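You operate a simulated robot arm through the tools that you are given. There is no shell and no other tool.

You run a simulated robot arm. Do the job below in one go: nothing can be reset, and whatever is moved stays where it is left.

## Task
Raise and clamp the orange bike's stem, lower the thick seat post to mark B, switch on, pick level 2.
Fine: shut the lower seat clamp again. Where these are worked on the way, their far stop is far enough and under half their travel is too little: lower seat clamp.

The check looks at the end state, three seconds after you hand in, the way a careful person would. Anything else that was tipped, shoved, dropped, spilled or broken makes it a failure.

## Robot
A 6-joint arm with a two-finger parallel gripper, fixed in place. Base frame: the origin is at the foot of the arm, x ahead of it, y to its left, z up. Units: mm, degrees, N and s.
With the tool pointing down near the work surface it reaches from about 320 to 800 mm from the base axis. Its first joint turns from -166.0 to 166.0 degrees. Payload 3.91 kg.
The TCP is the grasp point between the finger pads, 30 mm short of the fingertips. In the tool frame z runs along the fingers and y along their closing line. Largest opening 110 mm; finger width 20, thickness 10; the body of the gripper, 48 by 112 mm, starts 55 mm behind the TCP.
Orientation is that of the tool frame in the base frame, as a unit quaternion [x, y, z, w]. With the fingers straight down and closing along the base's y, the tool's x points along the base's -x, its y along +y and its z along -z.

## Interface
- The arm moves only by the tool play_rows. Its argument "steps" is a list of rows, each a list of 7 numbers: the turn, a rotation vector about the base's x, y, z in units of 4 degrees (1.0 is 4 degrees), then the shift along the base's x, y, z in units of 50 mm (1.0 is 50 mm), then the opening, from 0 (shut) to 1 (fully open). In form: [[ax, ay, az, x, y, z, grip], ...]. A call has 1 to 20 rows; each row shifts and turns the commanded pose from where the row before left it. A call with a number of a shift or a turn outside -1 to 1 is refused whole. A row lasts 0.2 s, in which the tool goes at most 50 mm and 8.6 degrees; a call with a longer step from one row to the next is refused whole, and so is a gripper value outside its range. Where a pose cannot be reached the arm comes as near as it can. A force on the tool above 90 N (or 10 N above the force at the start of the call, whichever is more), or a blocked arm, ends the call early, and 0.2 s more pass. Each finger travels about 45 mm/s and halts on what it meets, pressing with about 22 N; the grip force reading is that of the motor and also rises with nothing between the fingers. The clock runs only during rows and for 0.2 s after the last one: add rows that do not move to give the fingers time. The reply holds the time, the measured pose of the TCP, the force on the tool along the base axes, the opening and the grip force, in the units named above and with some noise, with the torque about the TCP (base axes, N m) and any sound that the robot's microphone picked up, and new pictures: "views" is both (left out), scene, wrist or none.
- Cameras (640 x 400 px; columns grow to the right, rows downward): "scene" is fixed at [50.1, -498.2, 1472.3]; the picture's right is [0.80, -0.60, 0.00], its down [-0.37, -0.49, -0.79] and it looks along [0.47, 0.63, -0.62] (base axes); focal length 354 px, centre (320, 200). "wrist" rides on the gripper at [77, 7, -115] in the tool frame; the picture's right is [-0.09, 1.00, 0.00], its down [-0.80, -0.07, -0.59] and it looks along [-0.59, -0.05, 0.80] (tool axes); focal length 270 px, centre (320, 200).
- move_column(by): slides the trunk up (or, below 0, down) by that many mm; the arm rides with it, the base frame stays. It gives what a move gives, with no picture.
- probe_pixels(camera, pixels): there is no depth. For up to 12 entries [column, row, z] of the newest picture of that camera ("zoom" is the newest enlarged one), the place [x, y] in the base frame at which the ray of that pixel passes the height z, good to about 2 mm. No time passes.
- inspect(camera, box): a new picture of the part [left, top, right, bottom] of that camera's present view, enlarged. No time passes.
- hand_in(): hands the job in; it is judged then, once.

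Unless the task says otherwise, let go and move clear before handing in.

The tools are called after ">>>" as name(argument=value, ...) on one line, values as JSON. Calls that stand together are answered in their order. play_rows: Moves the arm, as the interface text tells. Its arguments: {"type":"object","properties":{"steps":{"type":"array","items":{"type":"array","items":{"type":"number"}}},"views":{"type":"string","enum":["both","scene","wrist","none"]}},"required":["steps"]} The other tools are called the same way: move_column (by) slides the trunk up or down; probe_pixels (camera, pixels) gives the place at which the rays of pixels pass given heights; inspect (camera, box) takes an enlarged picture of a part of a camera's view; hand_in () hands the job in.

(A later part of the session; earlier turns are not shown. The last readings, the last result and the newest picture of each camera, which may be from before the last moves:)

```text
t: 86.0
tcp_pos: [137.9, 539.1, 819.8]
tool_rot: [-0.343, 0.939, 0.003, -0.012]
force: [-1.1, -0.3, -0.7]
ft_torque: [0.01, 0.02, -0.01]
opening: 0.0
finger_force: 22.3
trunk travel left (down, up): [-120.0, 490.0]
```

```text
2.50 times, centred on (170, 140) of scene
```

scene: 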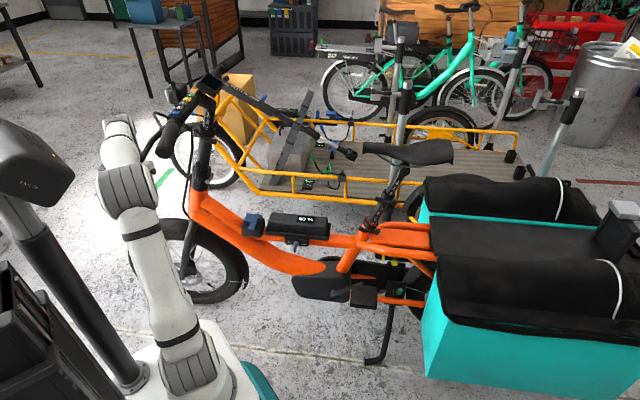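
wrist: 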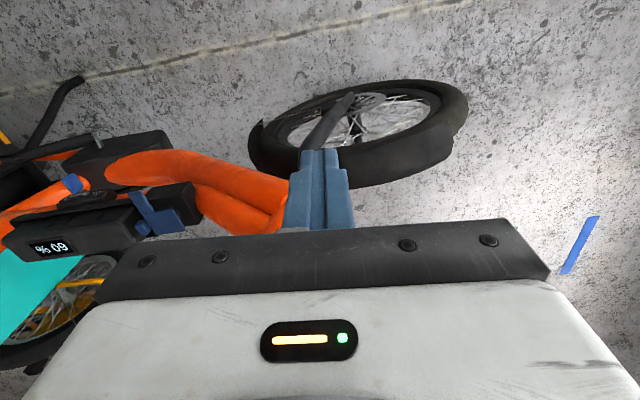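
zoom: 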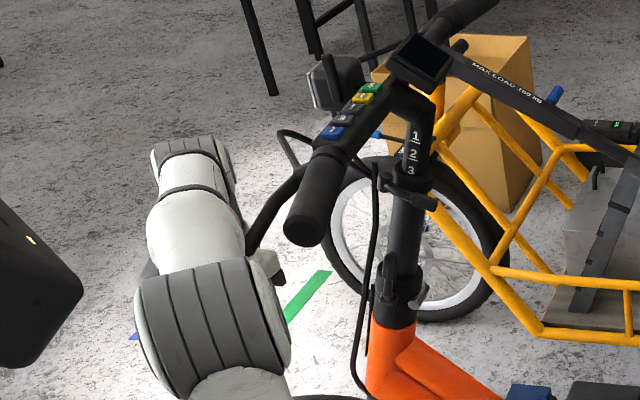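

The brake lever leans on the arm and the steering turned a few degrees. I'll move forward away from it, then go up.

>>> play_rows(steps=[[0, 0, 0, -0.4, 0.46, 0, 0], [0, 0, 0, -0.4, 0.46, 0, 0], [0, 0, 0, -0.4, 0.3, 0, 0]], views="none")

>>> inspect(camera="scene", box=[80, 60, 260, 220])

```text
t: 86.8
tcp_pos: [80.0, 599.0, 819.2]
tool_rot: [-0.343, 0.939, 0.003, -0.012]
force: [-0.1, 0.1, 0.1]
ft_torque: [0.0, -0.03, -0.02]
opening: 0.0
finger_force: 22.2
trunk travel left (down, up): [-120.0, 490.0]
```

```text
2.50 times, centred on (170, 140) of scene
```

zoom: 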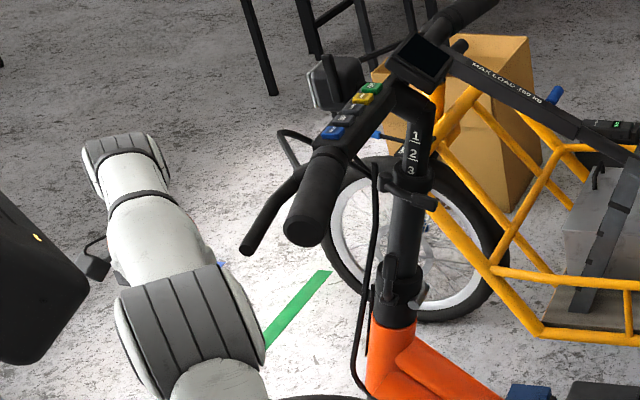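

>>> move_column(by=400)

>>> play_rows(steps=[[0, 0, 0, 0.4, -0.5, 0.3, 0], [0, 0, 0, 0.4, -0.5, 0, 0], [0, 0, 0, 0.4, -0.4, 0, 0], [0, 0, 0, 0.3, -0.3, 0, 0]], views="both")

>>> inspect(camera="wrist", box=[100, 60, 340, 240])

```text
t: 90.6
tcp_pos: [80.3, 599.1, 1219.4]
tool_rot: [-0.344, 0.939, 0.003, -0.013]
force: [-0.1, -0.7, 0.2]
ft_torque: [-0.01, 0.03, -0.05]
opening: 0.0
finger_force: 21.8
trunk travel left (down, up): [-520.0, 90.0]
```

```text
t: 91.6
tcp_pos: [156.4, 513.0, 1233.5]
tool_rot: [-0.343, 0.939, 0.003, -0.013]
force: [-0.2, -0.2, 0.7]
ft_torque: [0.0, -0.02, -0.02]
opening: 0.5
finger_force: 22.4
trunk travel left (down, up): [-520.0, 90.0]
```

scene: 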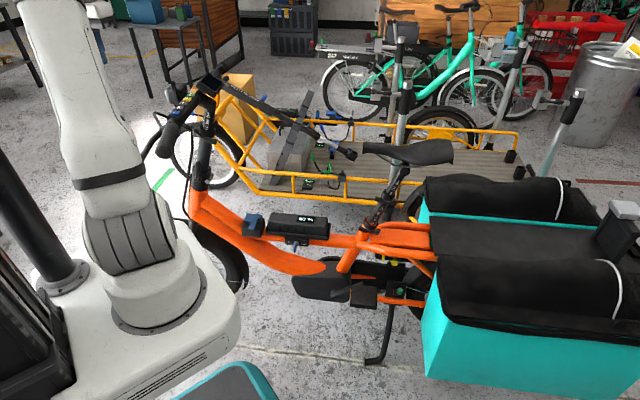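
wrist: 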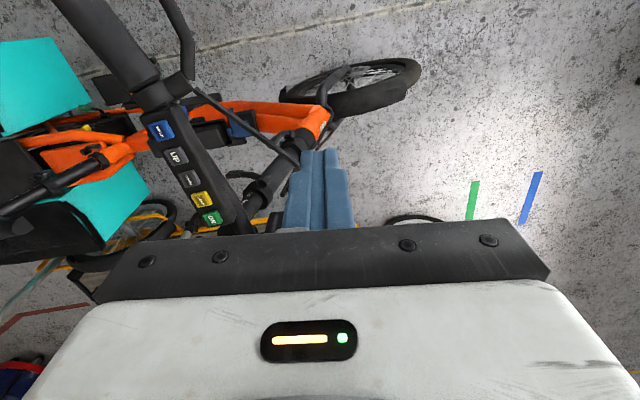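

```text
2.22 times, centred on (220, 150) of wrist
```

zoom: 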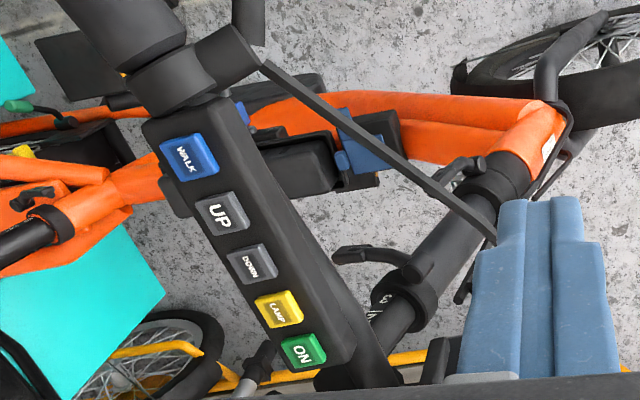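

The button row is clear. I'll zoom in on it in the scene camera and triangulate it.

>>> inspect(camera="scene", box=[150, 60, 240, 130])

>>> probe_pixels(camera="wrist", pixels=[[212, 217.5, 1050], [212, 217.5, 1100], [201.7, 199, 1050], [201.7, 199, 1100], [190, 179, 1050], [190, 179, 1100], [176.3, 157, 1050], [176.3, 157, 1100], [161, 130, 1050], [161, 130, 1100]])

```text
5.71 times, centred on (195, 95) of scene
```

zoom: 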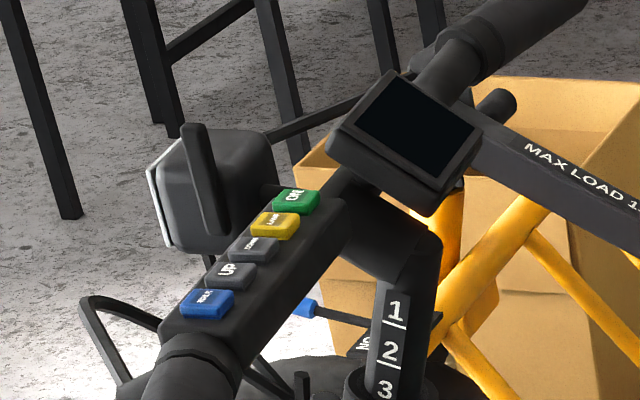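

```text
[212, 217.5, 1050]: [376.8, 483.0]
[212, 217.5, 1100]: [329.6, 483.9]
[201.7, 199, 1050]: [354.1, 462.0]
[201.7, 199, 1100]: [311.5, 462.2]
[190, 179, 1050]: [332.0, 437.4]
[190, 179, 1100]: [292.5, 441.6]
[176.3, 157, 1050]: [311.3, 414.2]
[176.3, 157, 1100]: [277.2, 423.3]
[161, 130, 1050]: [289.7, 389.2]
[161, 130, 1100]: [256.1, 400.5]
```

ON is at about (337,484,1091) and UP at about (283,421,1090). I'll move the shut fingers above ON.

>>> play_rows(steps=[[0, 0, 0, 0.72, -0.12, 0, 0], [0, 0, 0, 0.72, -0.12, 0, 0], [0, 0, 0, 0.72, -0.12, -0.2, 0], [0, 0, 0, 0.72, -0.12, -0.5, 0], [0, 0, 0, 0.73, -0.1, -0.5, 0], [0, 0, 0, 0, 0, -0.3, 0]], views="both")

>>> inspect(camera="scene", box=[150, 60, 240, 130])

>>> inspect(camera="wrist", box=[220, 80, 420, 240])

```text
t: 93.0
tcp_pos: [335.2, 483.7, 1159.5]
tool_rot: [-0.343, 0.939, 0.002, -0.012]
force: [0.0, -0.1, 0.3]
ft_torque: [-0.02, -0.01, 0.0]
opening: 0.1
finger_force: 21.7
trunk travel left (down, up): [-520.0, 90.0]
```

scene: 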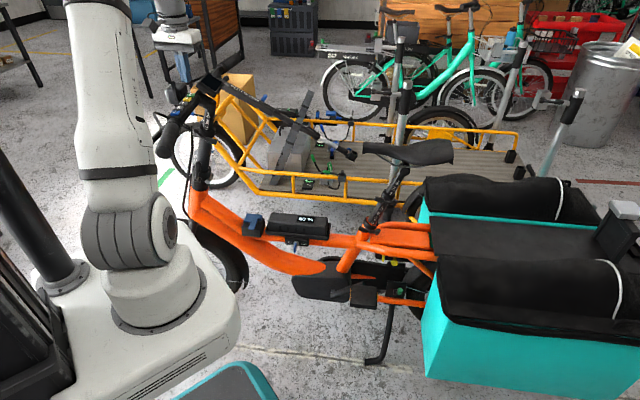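
wrist: 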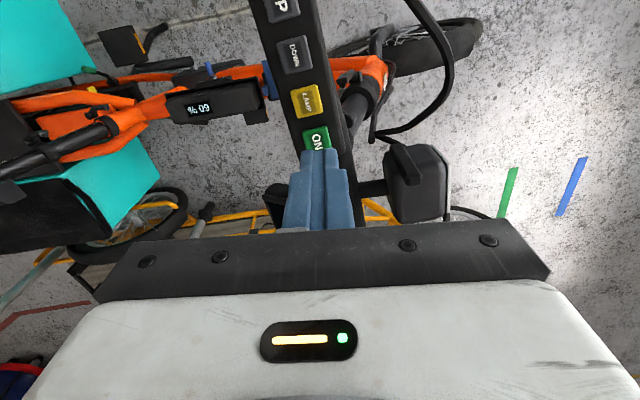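

```text
5.71 times, centred on (195, 95) of scene
```

zoom: 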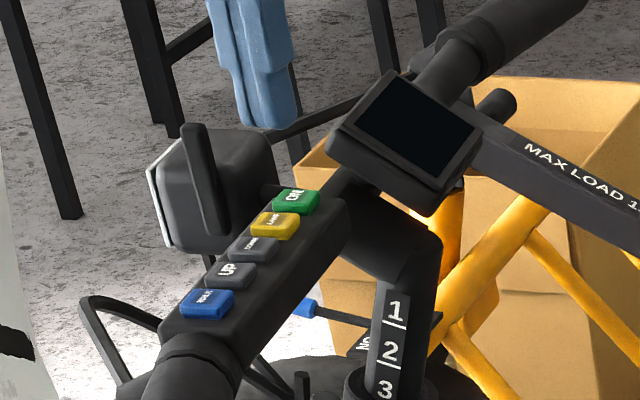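

```text
2.50 times, centred on (320, 160) of wrist
```

zoom: 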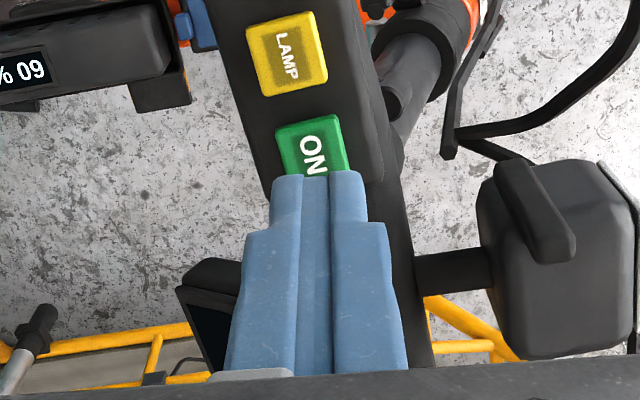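

The vertical drop point projects to zoom (320,135) and ON is at (310,150), so I'll correct by about 5 mm in x and descend toward contact.

>>> play_rows(steps=[[0, 0, 0, 0.1, 0, -0.3, 0], [0, 0, 0, 0, 0, -0.3, 0]], views="wrist")

>>> inspect(camera="wrist", box=[220, 80, 420, 240])

>>> inspect(camera="scene", box=[150, 60, 240, 130])

```text
t: 93.6
tcp_pos: [341.9, 484.0, 1129.2]
tool_rot: [-0.344, 0.939, 0.003, -0.013]
force: [-0.3, 1.0, -0.3]
ft_torque: [0.0, -0.02, 0.02]
opening: 0.2
finger_force: 22.2
trunk travel left (down, up): [-520.0, 90.0]
```

wrist: 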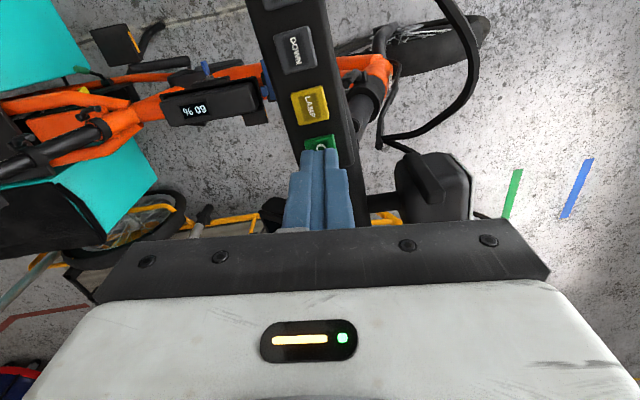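

```text
2.50 times, centred on (320, 160) of wrist
```

zoom: 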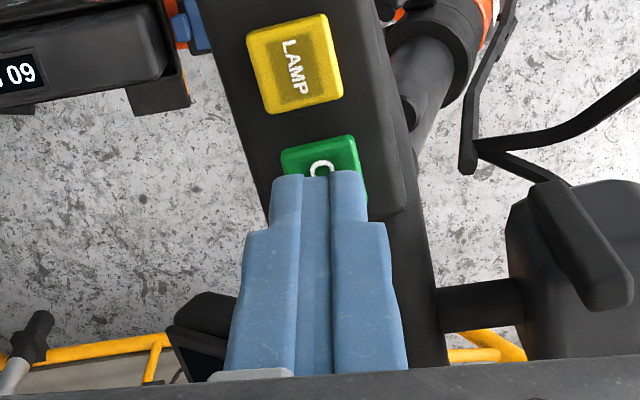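

```text
5.71 times, centred on (195, 95) of scene
```

zoom: 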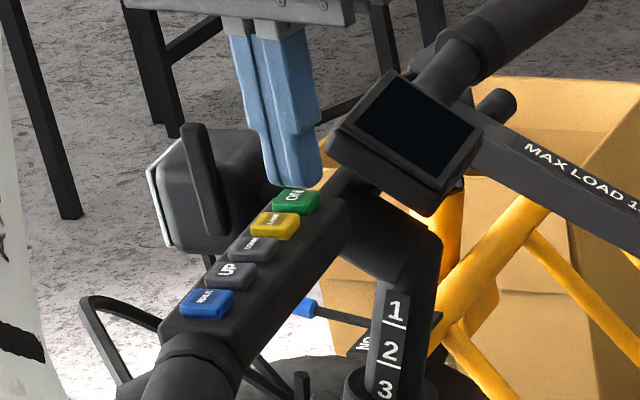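

>>> play_rows(steps=[[0, 0, 0, 0, 0, -0.08, 0], [0, 0, 0, 0, 0, -0.06, 0]], views="none")

>>> inspect(camera="scene", box=[150, 60, 240, 130])

```text
t: 94.2
tcp_pos: [340.7, 484.5, 1122.0]
tool_rot: [-0.343, 0.939, 0.002, -0.013]
force: [-0.6, 1.2, 1.6]
ft_torque: [0.03, 0.03, 0.04]
opening: 0.0
finger_force: 21.8
trunk travel left (down, up): [-520.0, 90.0]
heard: click
```

```text
5.71 times, centred on (195, 95) of scene
```

zoom: 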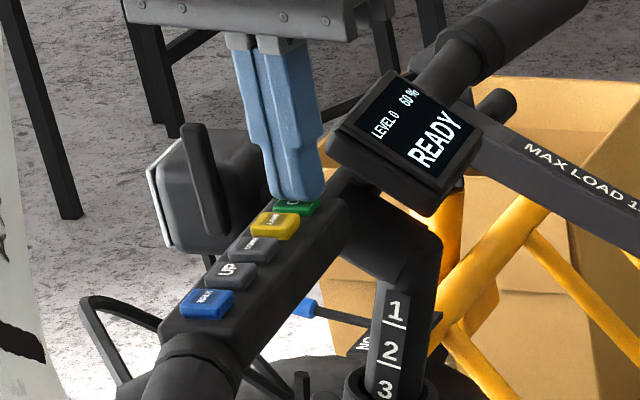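

Click: the display reads READY, LEVEL 0. I'll lift off and move over UP.

>>> play_rows(steps=[[0, 0, 0, 0, 0, 0.5, 0], [0, 0, 0, -0.54, -0.62, 0, 0], [0, 0, 0, -0.54, -0.62, 0, 0]], views="wrist")

>>> inspect(camera="wrist", box=[220, 80, 420, 240])

>>> inspect(camera="scene", box=[150, 60, 240, 130])

```text
t: 95.0
tcp_pos: [286.5, 422.6, 1148.1]
tool_rot: [-0.343, 0.939, 0.003, -0.013]
force: [-0.8, 0.3, 0.5]
ft_torque: [-0.02, -0.01, 0.02]
opening: 0.1
finger_force: 21.6
trunk travel left (down, up): [-520.0, 90.0]
```

wrist: 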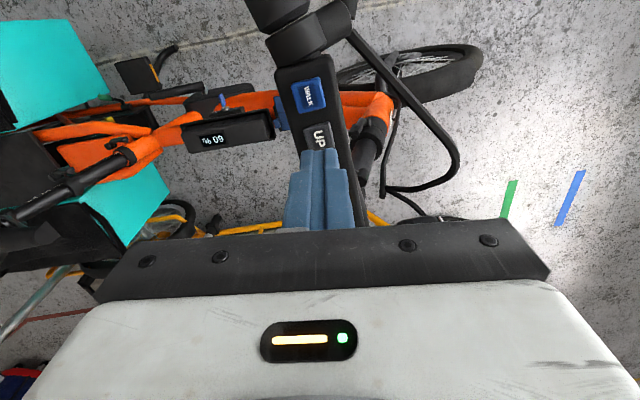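

```text
2.50 times, centred on (320, 160) of wrist
```

zoom: 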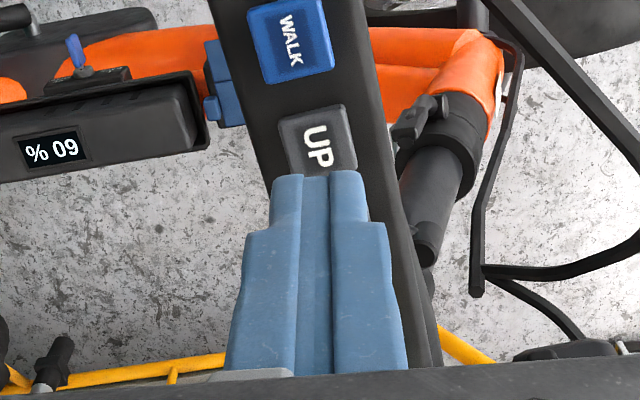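

```text
5.71 times, centred on (195, 95) of scene
```

zoom: 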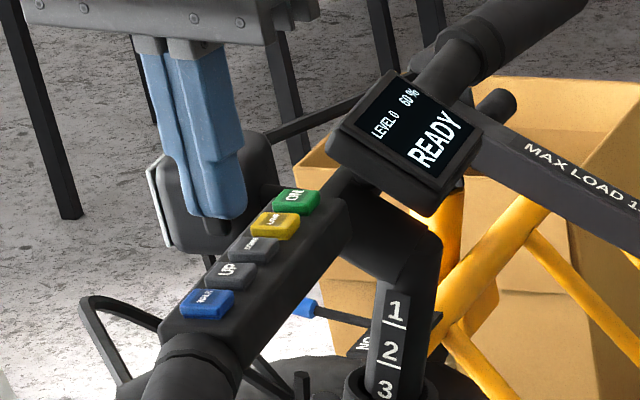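

UP is centred, with the landing at zoom (320,151) against the button at (317,143). I'll press it once.

>>> play_rows(steps=[[0, 0, 0, 0, 0, -0.4, 0], [0, 0, 0, 0, 0, -0.08, 0], [0, 0, 0, 0, 0, -0.05, 0]], views="none")

>>> inspect(camera="scene", box=[150, 60, 240, 130])

```text
t: 95.8
tcp_pos: [286.8, 422.5, 1121.8]
tool_rot: [-0.344, 0.939, 0.003, -0.012]
force: [1.0, 0.4, 2.5]
ft_torque: [0.02, -0.07, 0.04]
opening: 0.0
finger_force: 21.8
trunk travel left (down, up): [-520.0, 90.0]
```

```text
5.71 times, centred on (195, 95) of scene
```

zoom: 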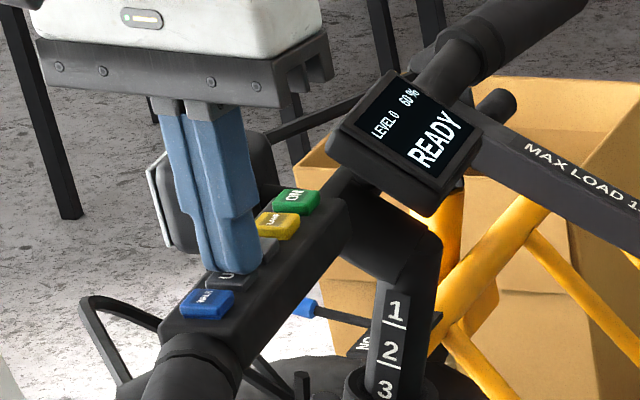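

>>> play_rows(steps=[[0, 0, 0, 0, 0, -0.04, 0]], views="none")

>>> inspect(camera="scene", box=[150, 60, 240, 130])

```text
t: 96.2
tcp_pos: [287.5, 422.0, 1120.3]
tool_rot: [-0.343, 0.939, 0.001, -0.013]
force: [1.2, -0.3, 3.7]
ft_torque: [0.03, -0.05, -0.02]
opening: 0.0
finger_force: 22.1
trunk travel left (down, up): [-520.0, 90.0]
heard: click
```

```text
5.71 times, centred on (195, 95) of scene
```

zoom: 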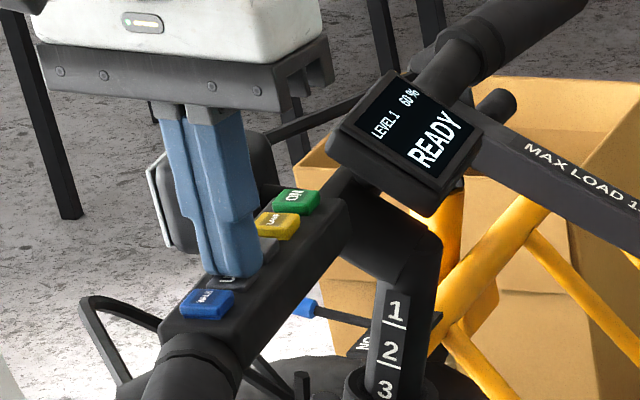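

LEVEL 1 now. I'll release and press once more.

>>> play_rows(steps=[[0, 0, 0, 0, 0, 0.2, 0], [0, 0, 0, 0, 0, 0, 0], [0, 0, 0, 0, 0, -0.13, 0], [0, 0, 0, 0, 0, -0.07, 0]], views="none")

>>> inspect(camera="scene", box=[150, 60, 240, 130])

```text
t: 97.2
tcp_pos: [286.4, 422.9, 1120.3]
tool_rot: [-0.343, 0.939, 0.003, -0.012]
force: [-0.5, 2.1, 4.8]
ft_torque: [0.11, 0.02, 0.03]
opening: 0.0
finger_force: 22.2
trunk travel left (down, up): [-520.0, 90.0]
heard: click
```

```text
5.71 times, centred on (195, 95) of scene
```

zoom: 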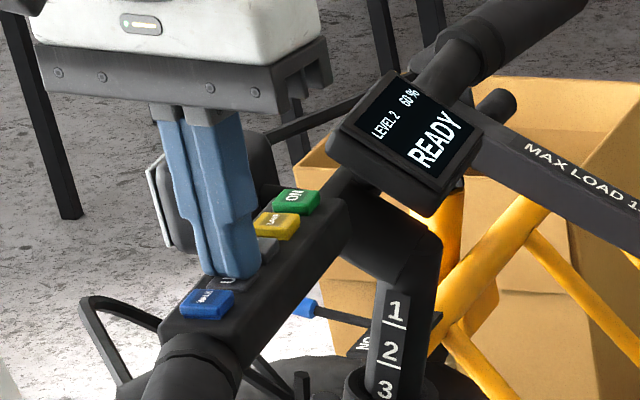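

LEVEL 2 is set. I'll lift away and travel to the seat post for a close look.

>>> play_rows(steps=[[0, 0, 0, 0, 0, 0.8, 0], [0, 0, 0, 0, 0, 0.8, 0.3], [0, 0, -1, 0.54, -0.64, 0, 0.6], [0, 0, -1, 0.54, -0.64, 0, 1], [0, 0, -1, 0.54, -0.64, 0, 1], [0, 0, -1, 0.54, -0.64, 0, 1], [0, 0, -1, 0.54, -0.64, 0, 1], [0, 0, -1, 0.54, -0.64, 0, 1], [0, 0, -1, 0.54, -0.64, 0, 1], [0, 0, -1, 0.54, -0.64, 0, 1], [0, 0, -1, 0.54, -0.64, 0, 1], [0, 0, -1, 0.54, -0.64, 0, 1], [0, 0, 0, 0, 0, -1, 1], [0, 0, 0, 0, 0, -1, 1], [0, 0, 0, 0, 0, -1, 1], [0, 0, 0, 0, 0, -1, 1], [0, 0, 0, 0, 0, -1, 1]], views="both")

>>> inspect(camera="wrist", box=[200, 60, 440, 240])

>>> inspect(camera="scene", box=[340, 190, 410, 250])

```text
t: 100.8
tcp_pos: [559.4, 103.9, 948.1]
tool_rot: [-0.001, 1.0, 0.007, -0.012]
force: [0.1, 0.2, -0.1]
ft_torque: [0.01, 0.02, 0.04]
opening: 110.1
finger_force: 0.0
trunk travel left (down, up): [-520.0, 90.0]
```

scene: 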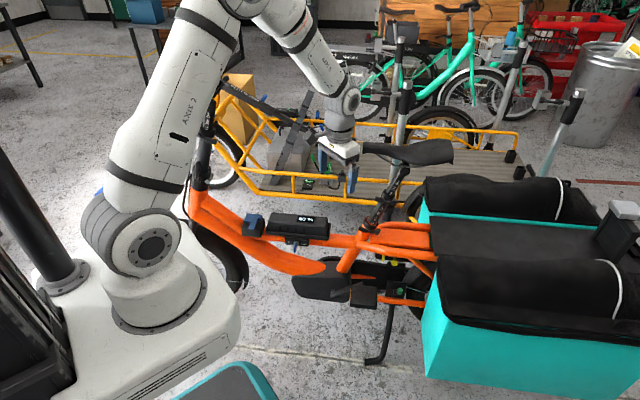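
wrist: 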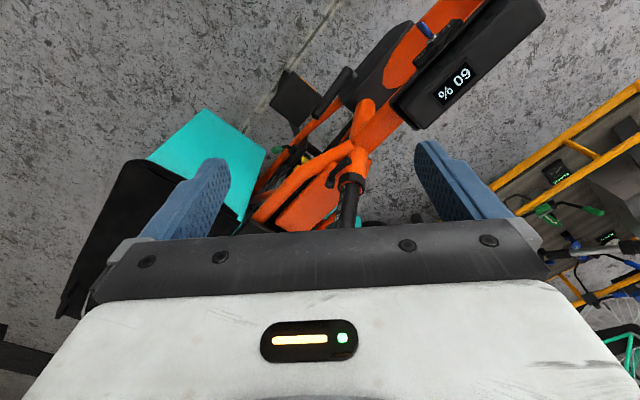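

```text
2.22 times, centred on (320, 150) of wrist
```

zoom: 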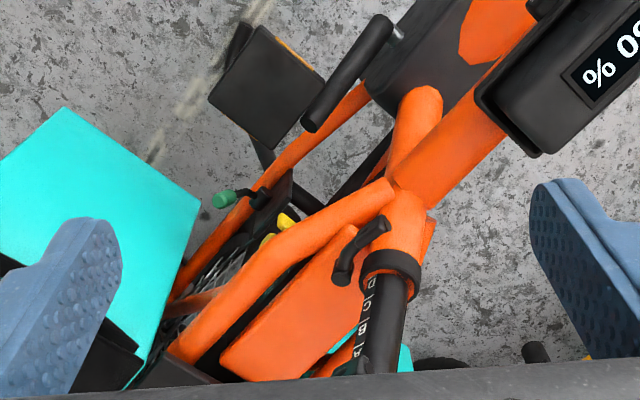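

```text
6.67 times, centred on (375, 220) of scene
```

zoom: 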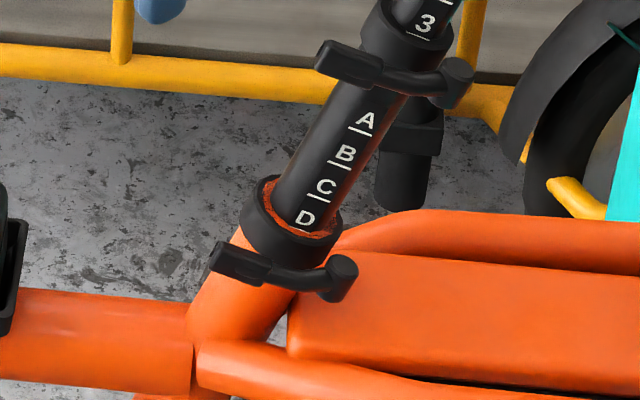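

The lower seat clamp lever runs from its boss at scene (379,232) to its tip at (361,229). I'll triangulate it.

>>> probe_pixels(camera="wrist", pixels=[[330.4, 183.8, 500], [330.4, 183.8, 700], [346, 161, 500], [346, 161, 700], [353.8, 183.8, 500], [353.8, 183.8, 700]])

>>> probe_pixels(camera="scene", pixels=[[378.7, 231.7, 500], [378.7, 231.7, 700], [360.8, 228.7, 500], [360.8, 228.7, 700], [369.8, 223.75, 500], [369.8, 223.75, 700], [392.5, 207, 600], [392.5, 207, 800]])

```text
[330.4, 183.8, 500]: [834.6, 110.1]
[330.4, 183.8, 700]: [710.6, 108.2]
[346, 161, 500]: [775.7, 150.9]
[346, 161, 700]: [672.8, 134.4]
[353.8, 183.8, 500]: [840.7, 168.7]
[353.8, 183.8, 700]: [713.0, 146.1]
```

```text
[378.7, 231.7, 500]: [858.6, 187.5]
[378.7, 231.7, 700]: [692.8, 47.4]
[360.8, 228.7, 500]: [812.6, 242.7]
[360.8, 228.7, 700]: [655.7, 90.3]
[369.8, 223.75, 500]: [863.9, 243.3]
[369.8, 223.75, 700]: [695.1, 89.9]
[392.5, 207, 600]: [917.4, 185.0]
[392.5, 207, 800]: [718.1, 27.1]
```

The lower clamp has its collar at (768,156,614), boss at (765,109,612) and lever tip at (706,140,635). It opens by swinging the tip outward toward the robot. I'll tilt the tool 20°, shut the fingers, and stage to its left-front.

>>> play_rows(steps=[[0.73, -0.68, 0, 0.37, -0.064, -0.83, 0.5], [0.73, -0.68, 0, 0.37, -0.064, -0.83, 0], [0.73, -0.68, 0, 0.37, -0.064, -0.83, 0], [0.73, -0.68, 0, 0.37, -0.064, -0.83, 0], [0.73, -0.68, 0, 0.37, -0.064, -0.83, 0], [0, 0, 0, 0, 0, 0, 0], [0, 0, 0, 0, 0, 0, 0]], views="both")

>>> inspect(camera="wrist", box=[220, 40, 420, 220])

>>> inspect(camera="scene", box=[320, 130, 440, 250])

```text
t: 102.4
tcp_pos: [652.1, 88.2, 741.1]
tool_rot: [-0.004, 0.985, 0.134, 0.107]
force: [0.4, -1.0, -0.5]
ft_torque: [0.01, 0.03, -0.01]
opening: 0.1
finger_force: 22.0
trunk travel left (down, up): [-520.0, 90.0]
```

scene: 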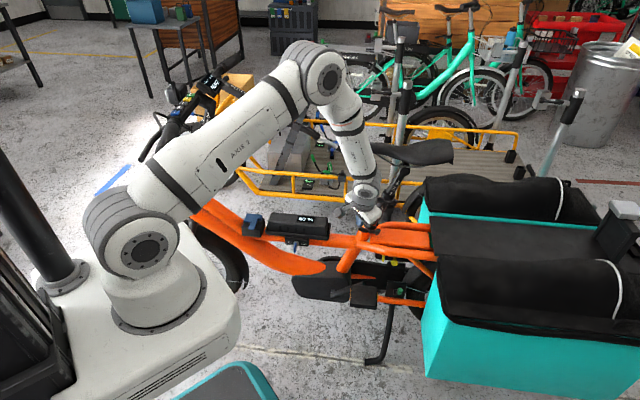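
wrist: 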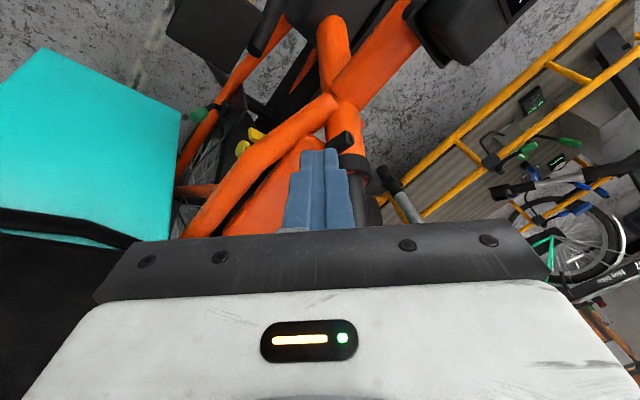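

```text
2.22 times, centred on (320, 130) of wrist
```

zoom: 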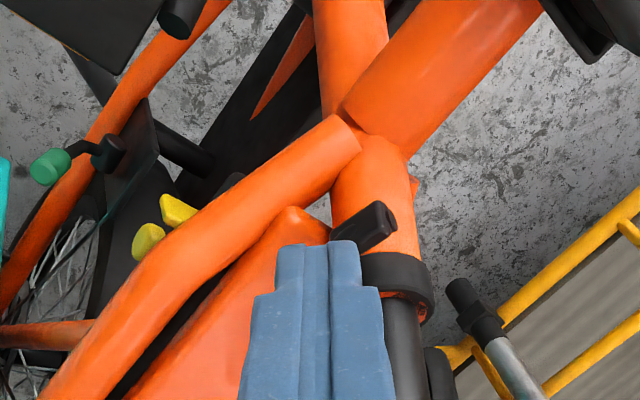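

```text
3.33 times, centred on (380, 190) of scene
```

zoom: 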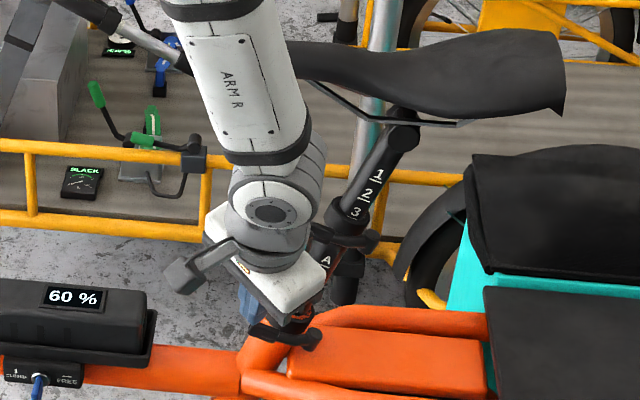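

>>> play_rows(steps=[[0, 0, 0, 0.46, 0.413, -0.3, 0], [0, 0, 0, 0.46, 0.413, -0.34, 0], [0, 0, 0, 0.46, 0.413, -0.34, 0]], views="both")

>>> inspect(camera="wrist", box=[220, 40, 420, 220])

>>> inspect(camera="scene", box=[330, 170, 420, 250])

```text
t: 103.2
tcp_pos: [704.8, 145.4, 698.0]
tool_rot: [-0.001, 0.985, 0.135, 0.104]
force: [-73.9, -11.3, 27.0]
ft_torque: [0.27, -5.59, -1.97]
opening: 0.0
finger_force: 22.0
trunk travel left (down, up): [-520.0, 90.0]
```

scene: 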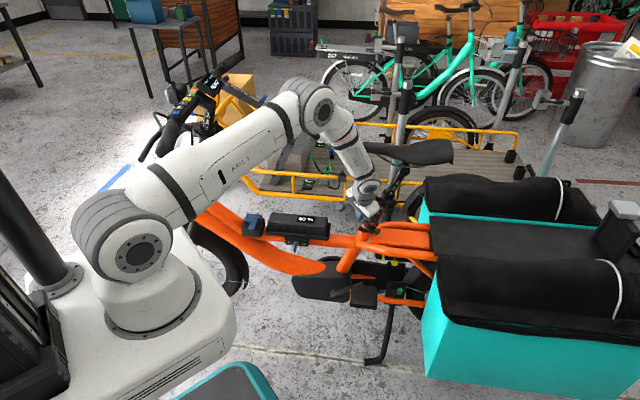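
wrist: 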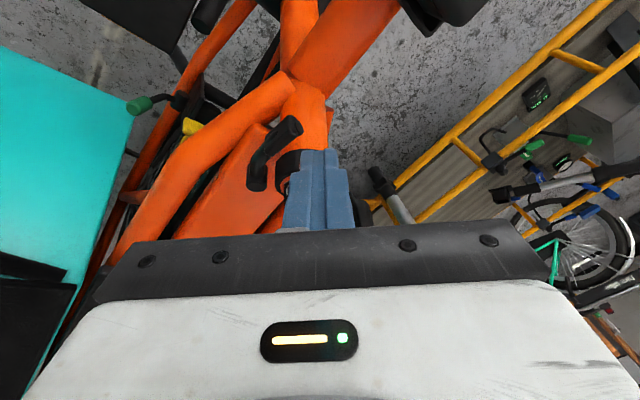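

```text
2.22 times, centred on (320, 130) of wrist
```

zoom: 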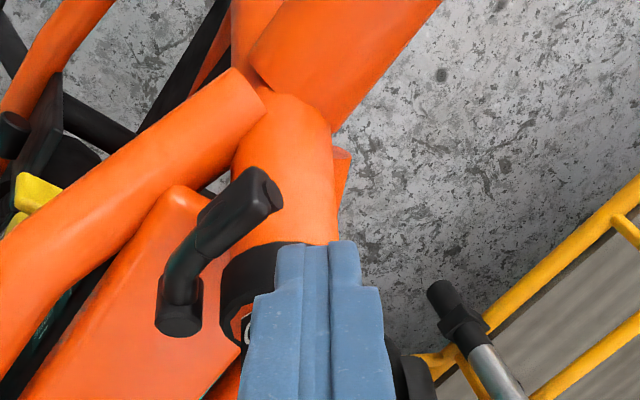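

```text
5.00 times, centred on (375, 210) of scene
```

zoom: 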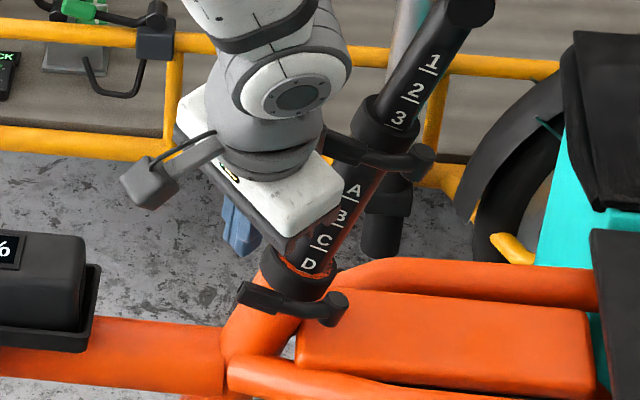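

The gripper body is touching the post or upper lever, at −74 N in x, so I'll back off at once. Then I'll spin the tool about its own axis so its narrow side faces the post.

>>> play_rows(steps=[[0, 0, 0, -0.5, -0.3, 0.2, 0], [0, 0, 0, -0.5, -0.5, 0.2, 0], [0.233, 0.25, -0.94, 0, -0.1, 0, 0], [0.233, 0.25, -0.94, 0, 0, 0, 0], [0.233, 0.25, -0.94, 0, 0, 0, 0], [0.233, 0.25, -0.94, 0, 0, 0, 0], [0.233, 0.25, -0.94, 0, 0, 0, 0], [0.233, 0.25, -0.94, 0, 0, 0, 0], [0.233, 0.25, -0.94, 0, 0, 0, 0], [0.233, 0.25, -0.94, 0, 0, 0, 0], [0.233, 0.25, -0.94, 0, 0, 0, 0], [0.233, 0.25, -0.94, 0, 0, 0, 0], [0.233, 0.25, -0.94, 0, 0, 0, 0]], views="both")

>>> inspect(camera="scene", box=[330, 140, 430, 250])

>>> inspect(camera="wrist", box=[220, 40, 420, 220])

```text
t: 106.0
tcp_pos: [668.6, 104.2, 711.8]
tool_rot: [0.365, 0.913, 0.172, 0.053]
force: [0.1, 0.3, -0.3]
ft_torque: [0.0, -0.02, -0.02]
opening: 0.0
finger_force: 22.5
trunk travel left (down, up): [-520.0, 90.0]
```

scene: 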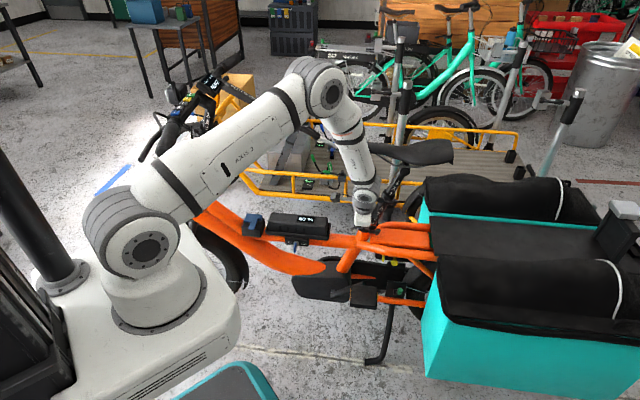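
wrist: 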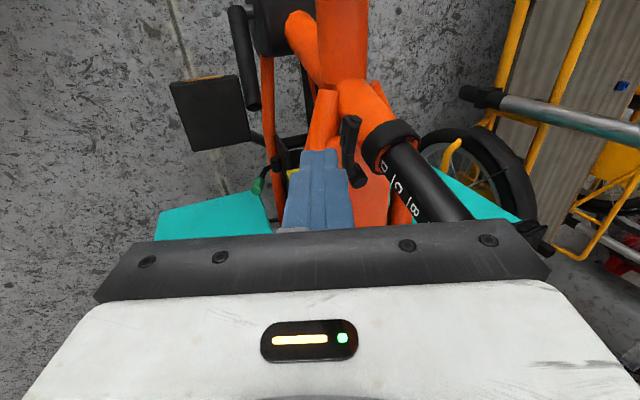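

```text
3.64 times, centred on (380, 195) of scene
```

zoom: 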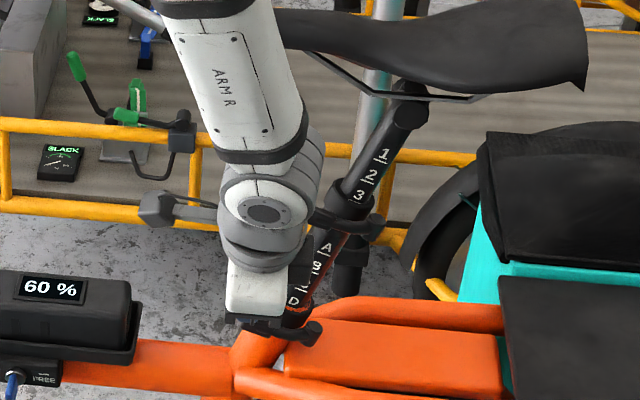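

```text
2.22 times, centred on (320, 130) of wrist
```

zoom: 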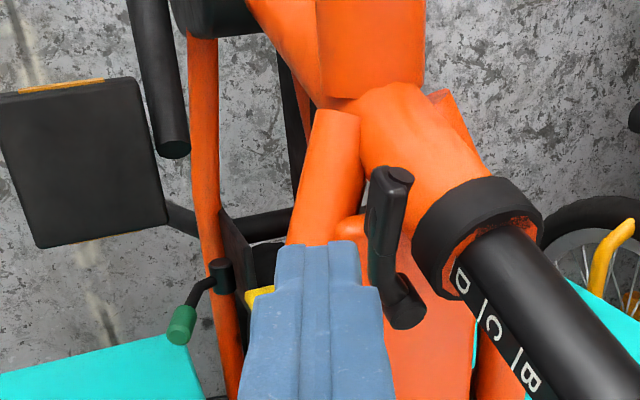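

This view is ideal: lever boss at zoom (400,300), paddle tip at (390,180), collar to its right. I'll open the fingers to straddle the paddle and pre-align above it.

>>> play_rows(steps=[[0, 0, 0, 0.2, 0.18, -0.05, 0.36], [0, 0, 0, 0.22, 0.18, -0.1, 0.36], [0, 0, 0, 0, 0, 0, 0.36], [0, 0, 0, 0, 0, 0, 0.36]], views="both")

>>> inspect(camera="wrist", box=[220, 40, 420, 220])

>>> inspect(camera="scene", box=[330, 180, 420, 250])

```text
t: 107.0
tcp_pos: [689.2, 123.0, 704.4]
tool_rot: [0.364, 0.914, 0.172, 0.055]
force: [0.8, -0.6, 0.1]
ft_torque: [-0.03, 0.01, -0.04]
opening: 39.4
finger_force: 0.1
trunk travel left (down, up): [-520.0, 90.0]
```

scene: 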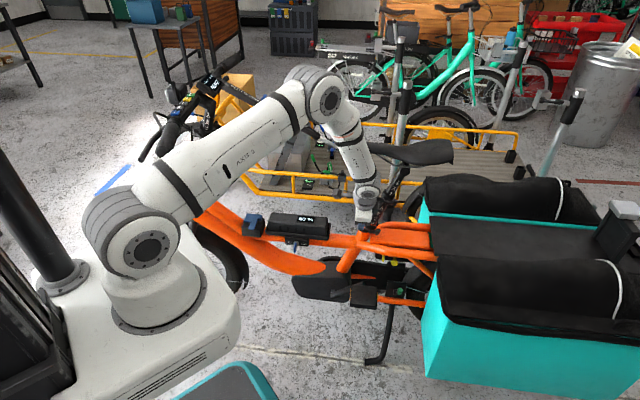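
wrist: 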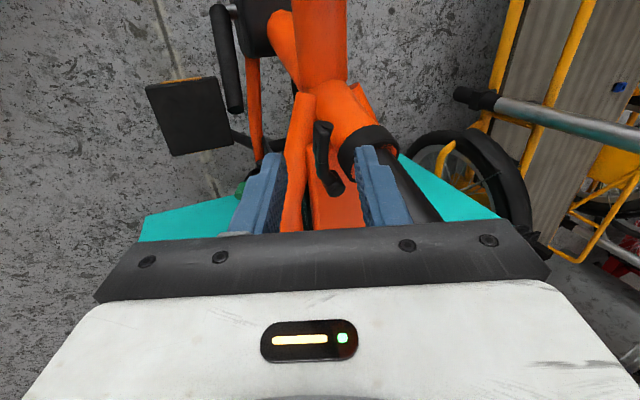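

```text
2.22 times, centred on (320, 130) of wrist
```

zoom: 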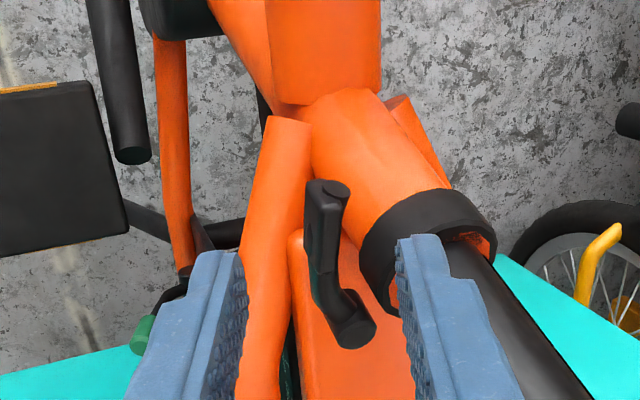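

```text
5.71 times, centred on (375, 215) of scene
```

zoom: 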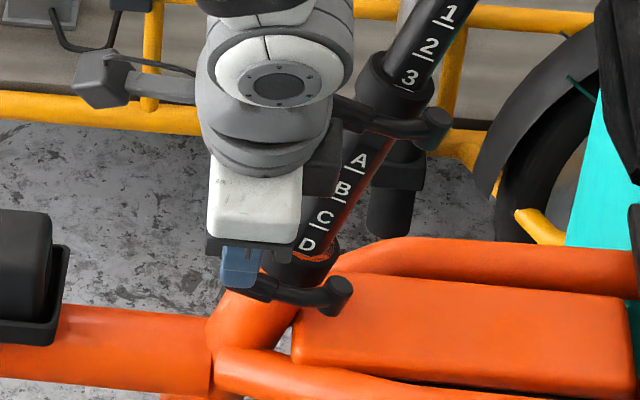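

The paddle is centred between the fingers. I'll advance along the tool axis to straddle it, 6 mm further forward to stay off the collar.

>>> play_rows(steps=[[0, 0, 0, 0.048, 0.095, -0.28, 0.36], [0, 0, 0, 0.048, 0.095, -0.28, 0.36], [0, 0, 0, 0.048, 0.095, -0.28, 0.36]], views="both")

>>> inspect(camera="wrist", box=[220, 40, 420, 220])

>>> inspect(camera="scene", box=[330, 180, 420, 250])

```text
t: 107.8
tcp_pos: [697.6, 137.2, 661.0]
tool_rot: [0.365, 0.913, 0.173, 0.055]
force: [0.7, -0.2, -0.7]
ft_torque: [-0.01, 0.0, 0.02]
opening: 39.3
finger_force: 0.1
trunk travel left (down, up): [-520.0, 90.0]
```

scene: 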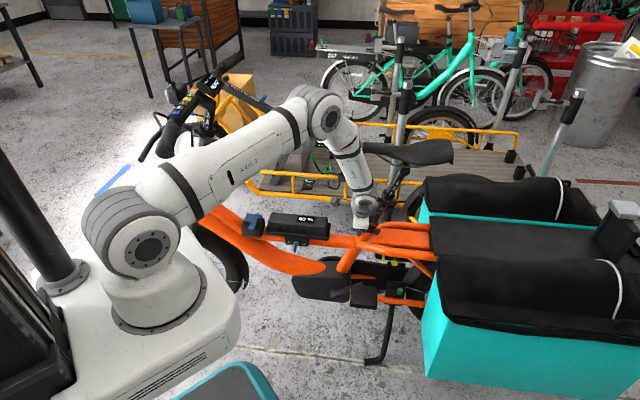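
wrist: 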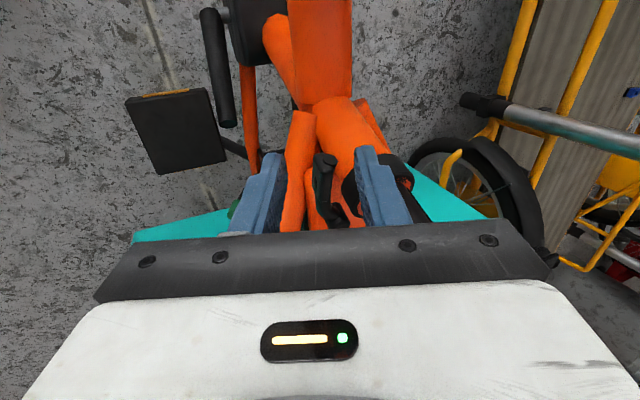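

```text
2.22 times, centred on (320, 130) of wrist
```

zoom: 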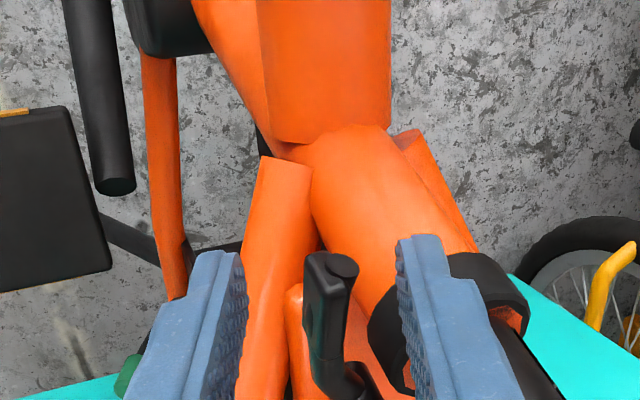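

```text
5.71 times, centred on (375, 215) of scene
```

zoom: 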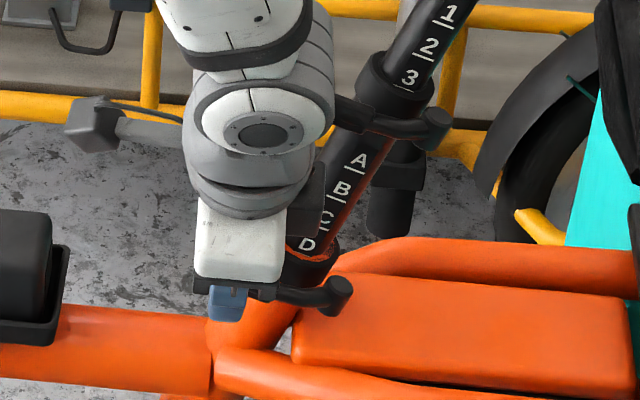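

>>> play_rows(steps=[[0, 0, 0, 0.084, 0.09, -0.34, 0.36], [0, 0, 0, 0, 0, 0, 0.2], [0, 0, 0, 0, 0, 0, 0.1], [0, 0, 0, 0, 0, 0, 0], [0, 0, 0, 0, 0, 0, 0]], views="both")

>>> inspect(camera="wrist", box=[220, 40, 420, 220])

>>> inspect(camera="scene", box=[330, 180, 420, 250])

```text
t: 109.0
tcp_pos: [701.1, 142.1, 645.3]
tool_rot: [0.365, 0.913, 0.174, 0.055]
force: [1.6, 1.3, 5.5]
ft_torque: [0.34, 0.64, -0.03]
opening: 17.0
finger_force: 45.2
trunk travel left (down, up): [-520.0, 90.0]
```

scene: 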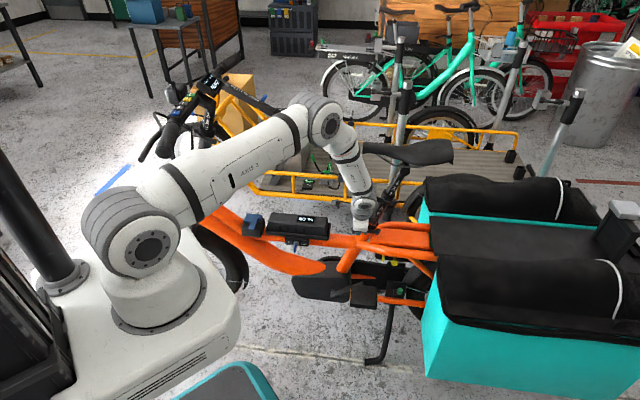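
wrist: 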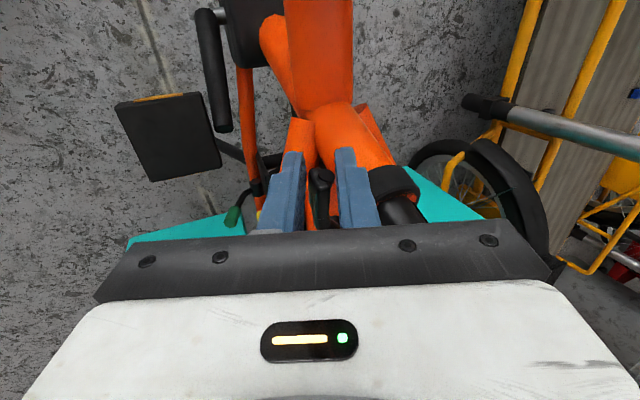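

```text
2.22 times, centred on (320, 130) of wrist
```

zoom: 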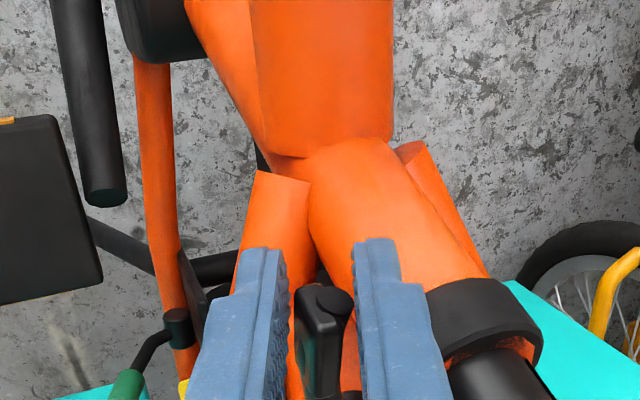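

```text
5.71 times, centred on (375, 215) of scene
```

zoom: 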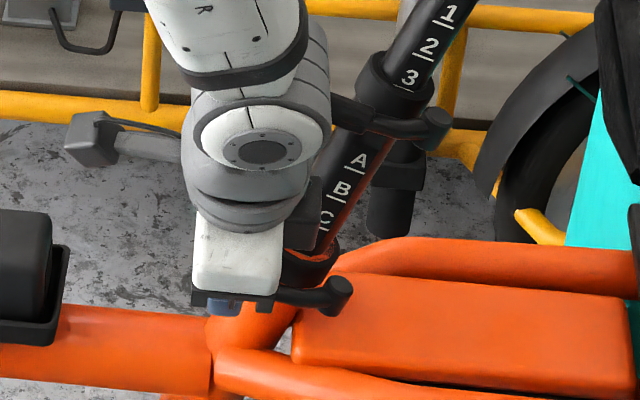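

The paddle is gripped at a 17 mm opening. I'll swing it open about the boss axis, rotating the tool with it, a few degrees first.

>>> play_rows(steps=[[0.32, -0.298, 0.899, -0.052, -0.097, -0.0136, 0], [0.32, -0.298, 0.899, -0.0457, -0.1, -0.0168, 0], [0.32, -0.298, 0.899, -0.039, -0.102, -0.02, 0]], views="none")

>>> inspect(camera="scene", box=[330, 180, 420, 250])

>>> inspect(camera="wrist", box=[220, 40, 420, 220])

```text
t: 109.8
tcp_pos: [693.6, 126.5, 643.9]
tool_rot: [0.273, 0.935, 0.219, 0.054]
force: [-0.3, -2.8, 7.6]
ft_torque: [0.38, 1.08, -0.01]
opening: 16.9
finger_force: 45.5
trunk travel left (down, up): [-520.0, 90.0]
```

```text
5.71 times, centred on (375, 215) of scene
```

zoom: 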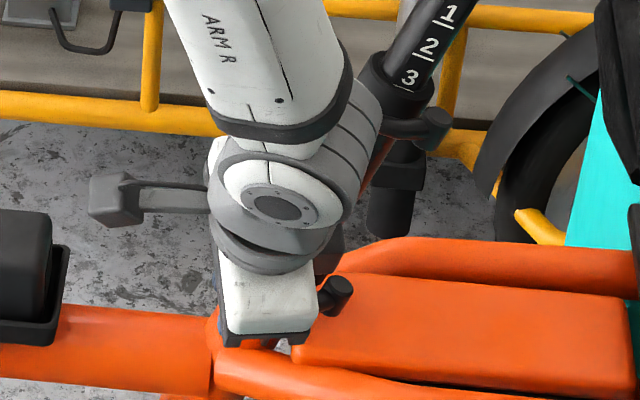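

```text
2.22 times, centred on (320, 130) of wrist
```

zoom: 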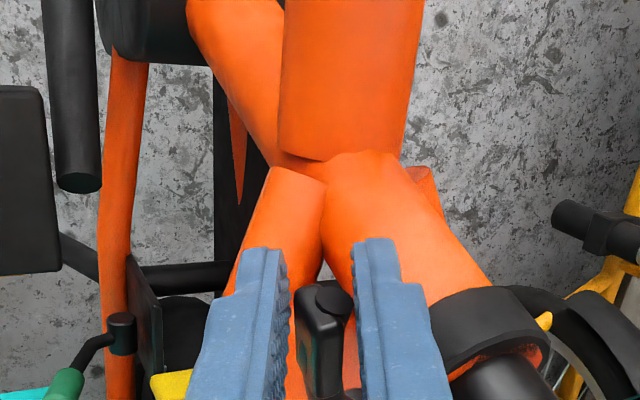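

The lever swings open easily. I'll continue along the arc, now spinning about the tool's own axis to keep its lean.

>>> play_rows(steps=[[-0.233, -0.25, 0.94, -0.032, -0.104, -0.023, 0], [-0.233, -0.25, 0.94, -0.025, -0.105, -0.026, 0], [-0.233, -0.25, 0.94, -0.0177, -0.106, -0.0285, 0], [-0.233, -0.25, 0.94, -0.0104, -0.106, -0.031, 0], [-0.233, -0.25, 0.94, -0.003, -0.106, -0.0336, 0]], views="none")

>>> inspect(camera="scene", box=[330, 180, 420, 250])

>>> inspect(camera="wrist", box=[220, 40, 420, 220])

```text
t: 111.0
tcp_pos: [690.4, 99.8, 636.8]
tool_rot: [0.104, 0.972, 0.199, 0.071]
force: [-1.3, -5.9, 10.9]
ft_torque: [-0.18, 0.92, -0.03]
opening: 15.1
finger_force: 45.1
trunk travel left (down, up): [-520.0, 90.0]
```

```text
5.71 times, centred on (375, 215) of scene
```

zoom: 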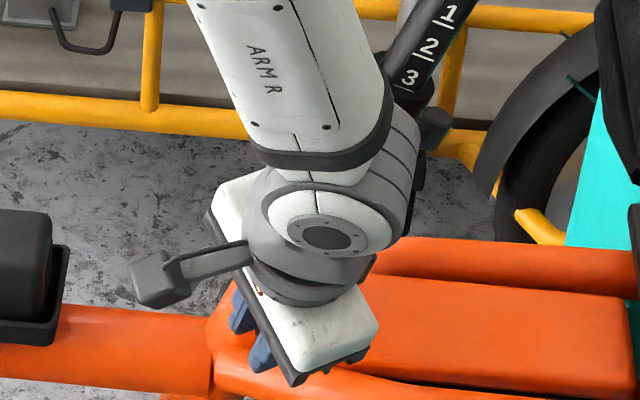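

```text
2.22 times, centred on (320, 130) of wrist
```

zoom: 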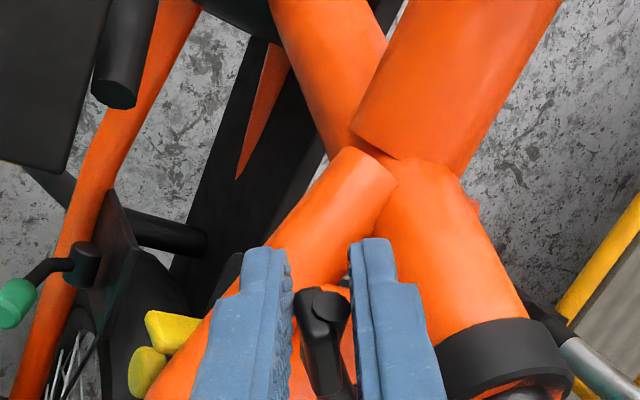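

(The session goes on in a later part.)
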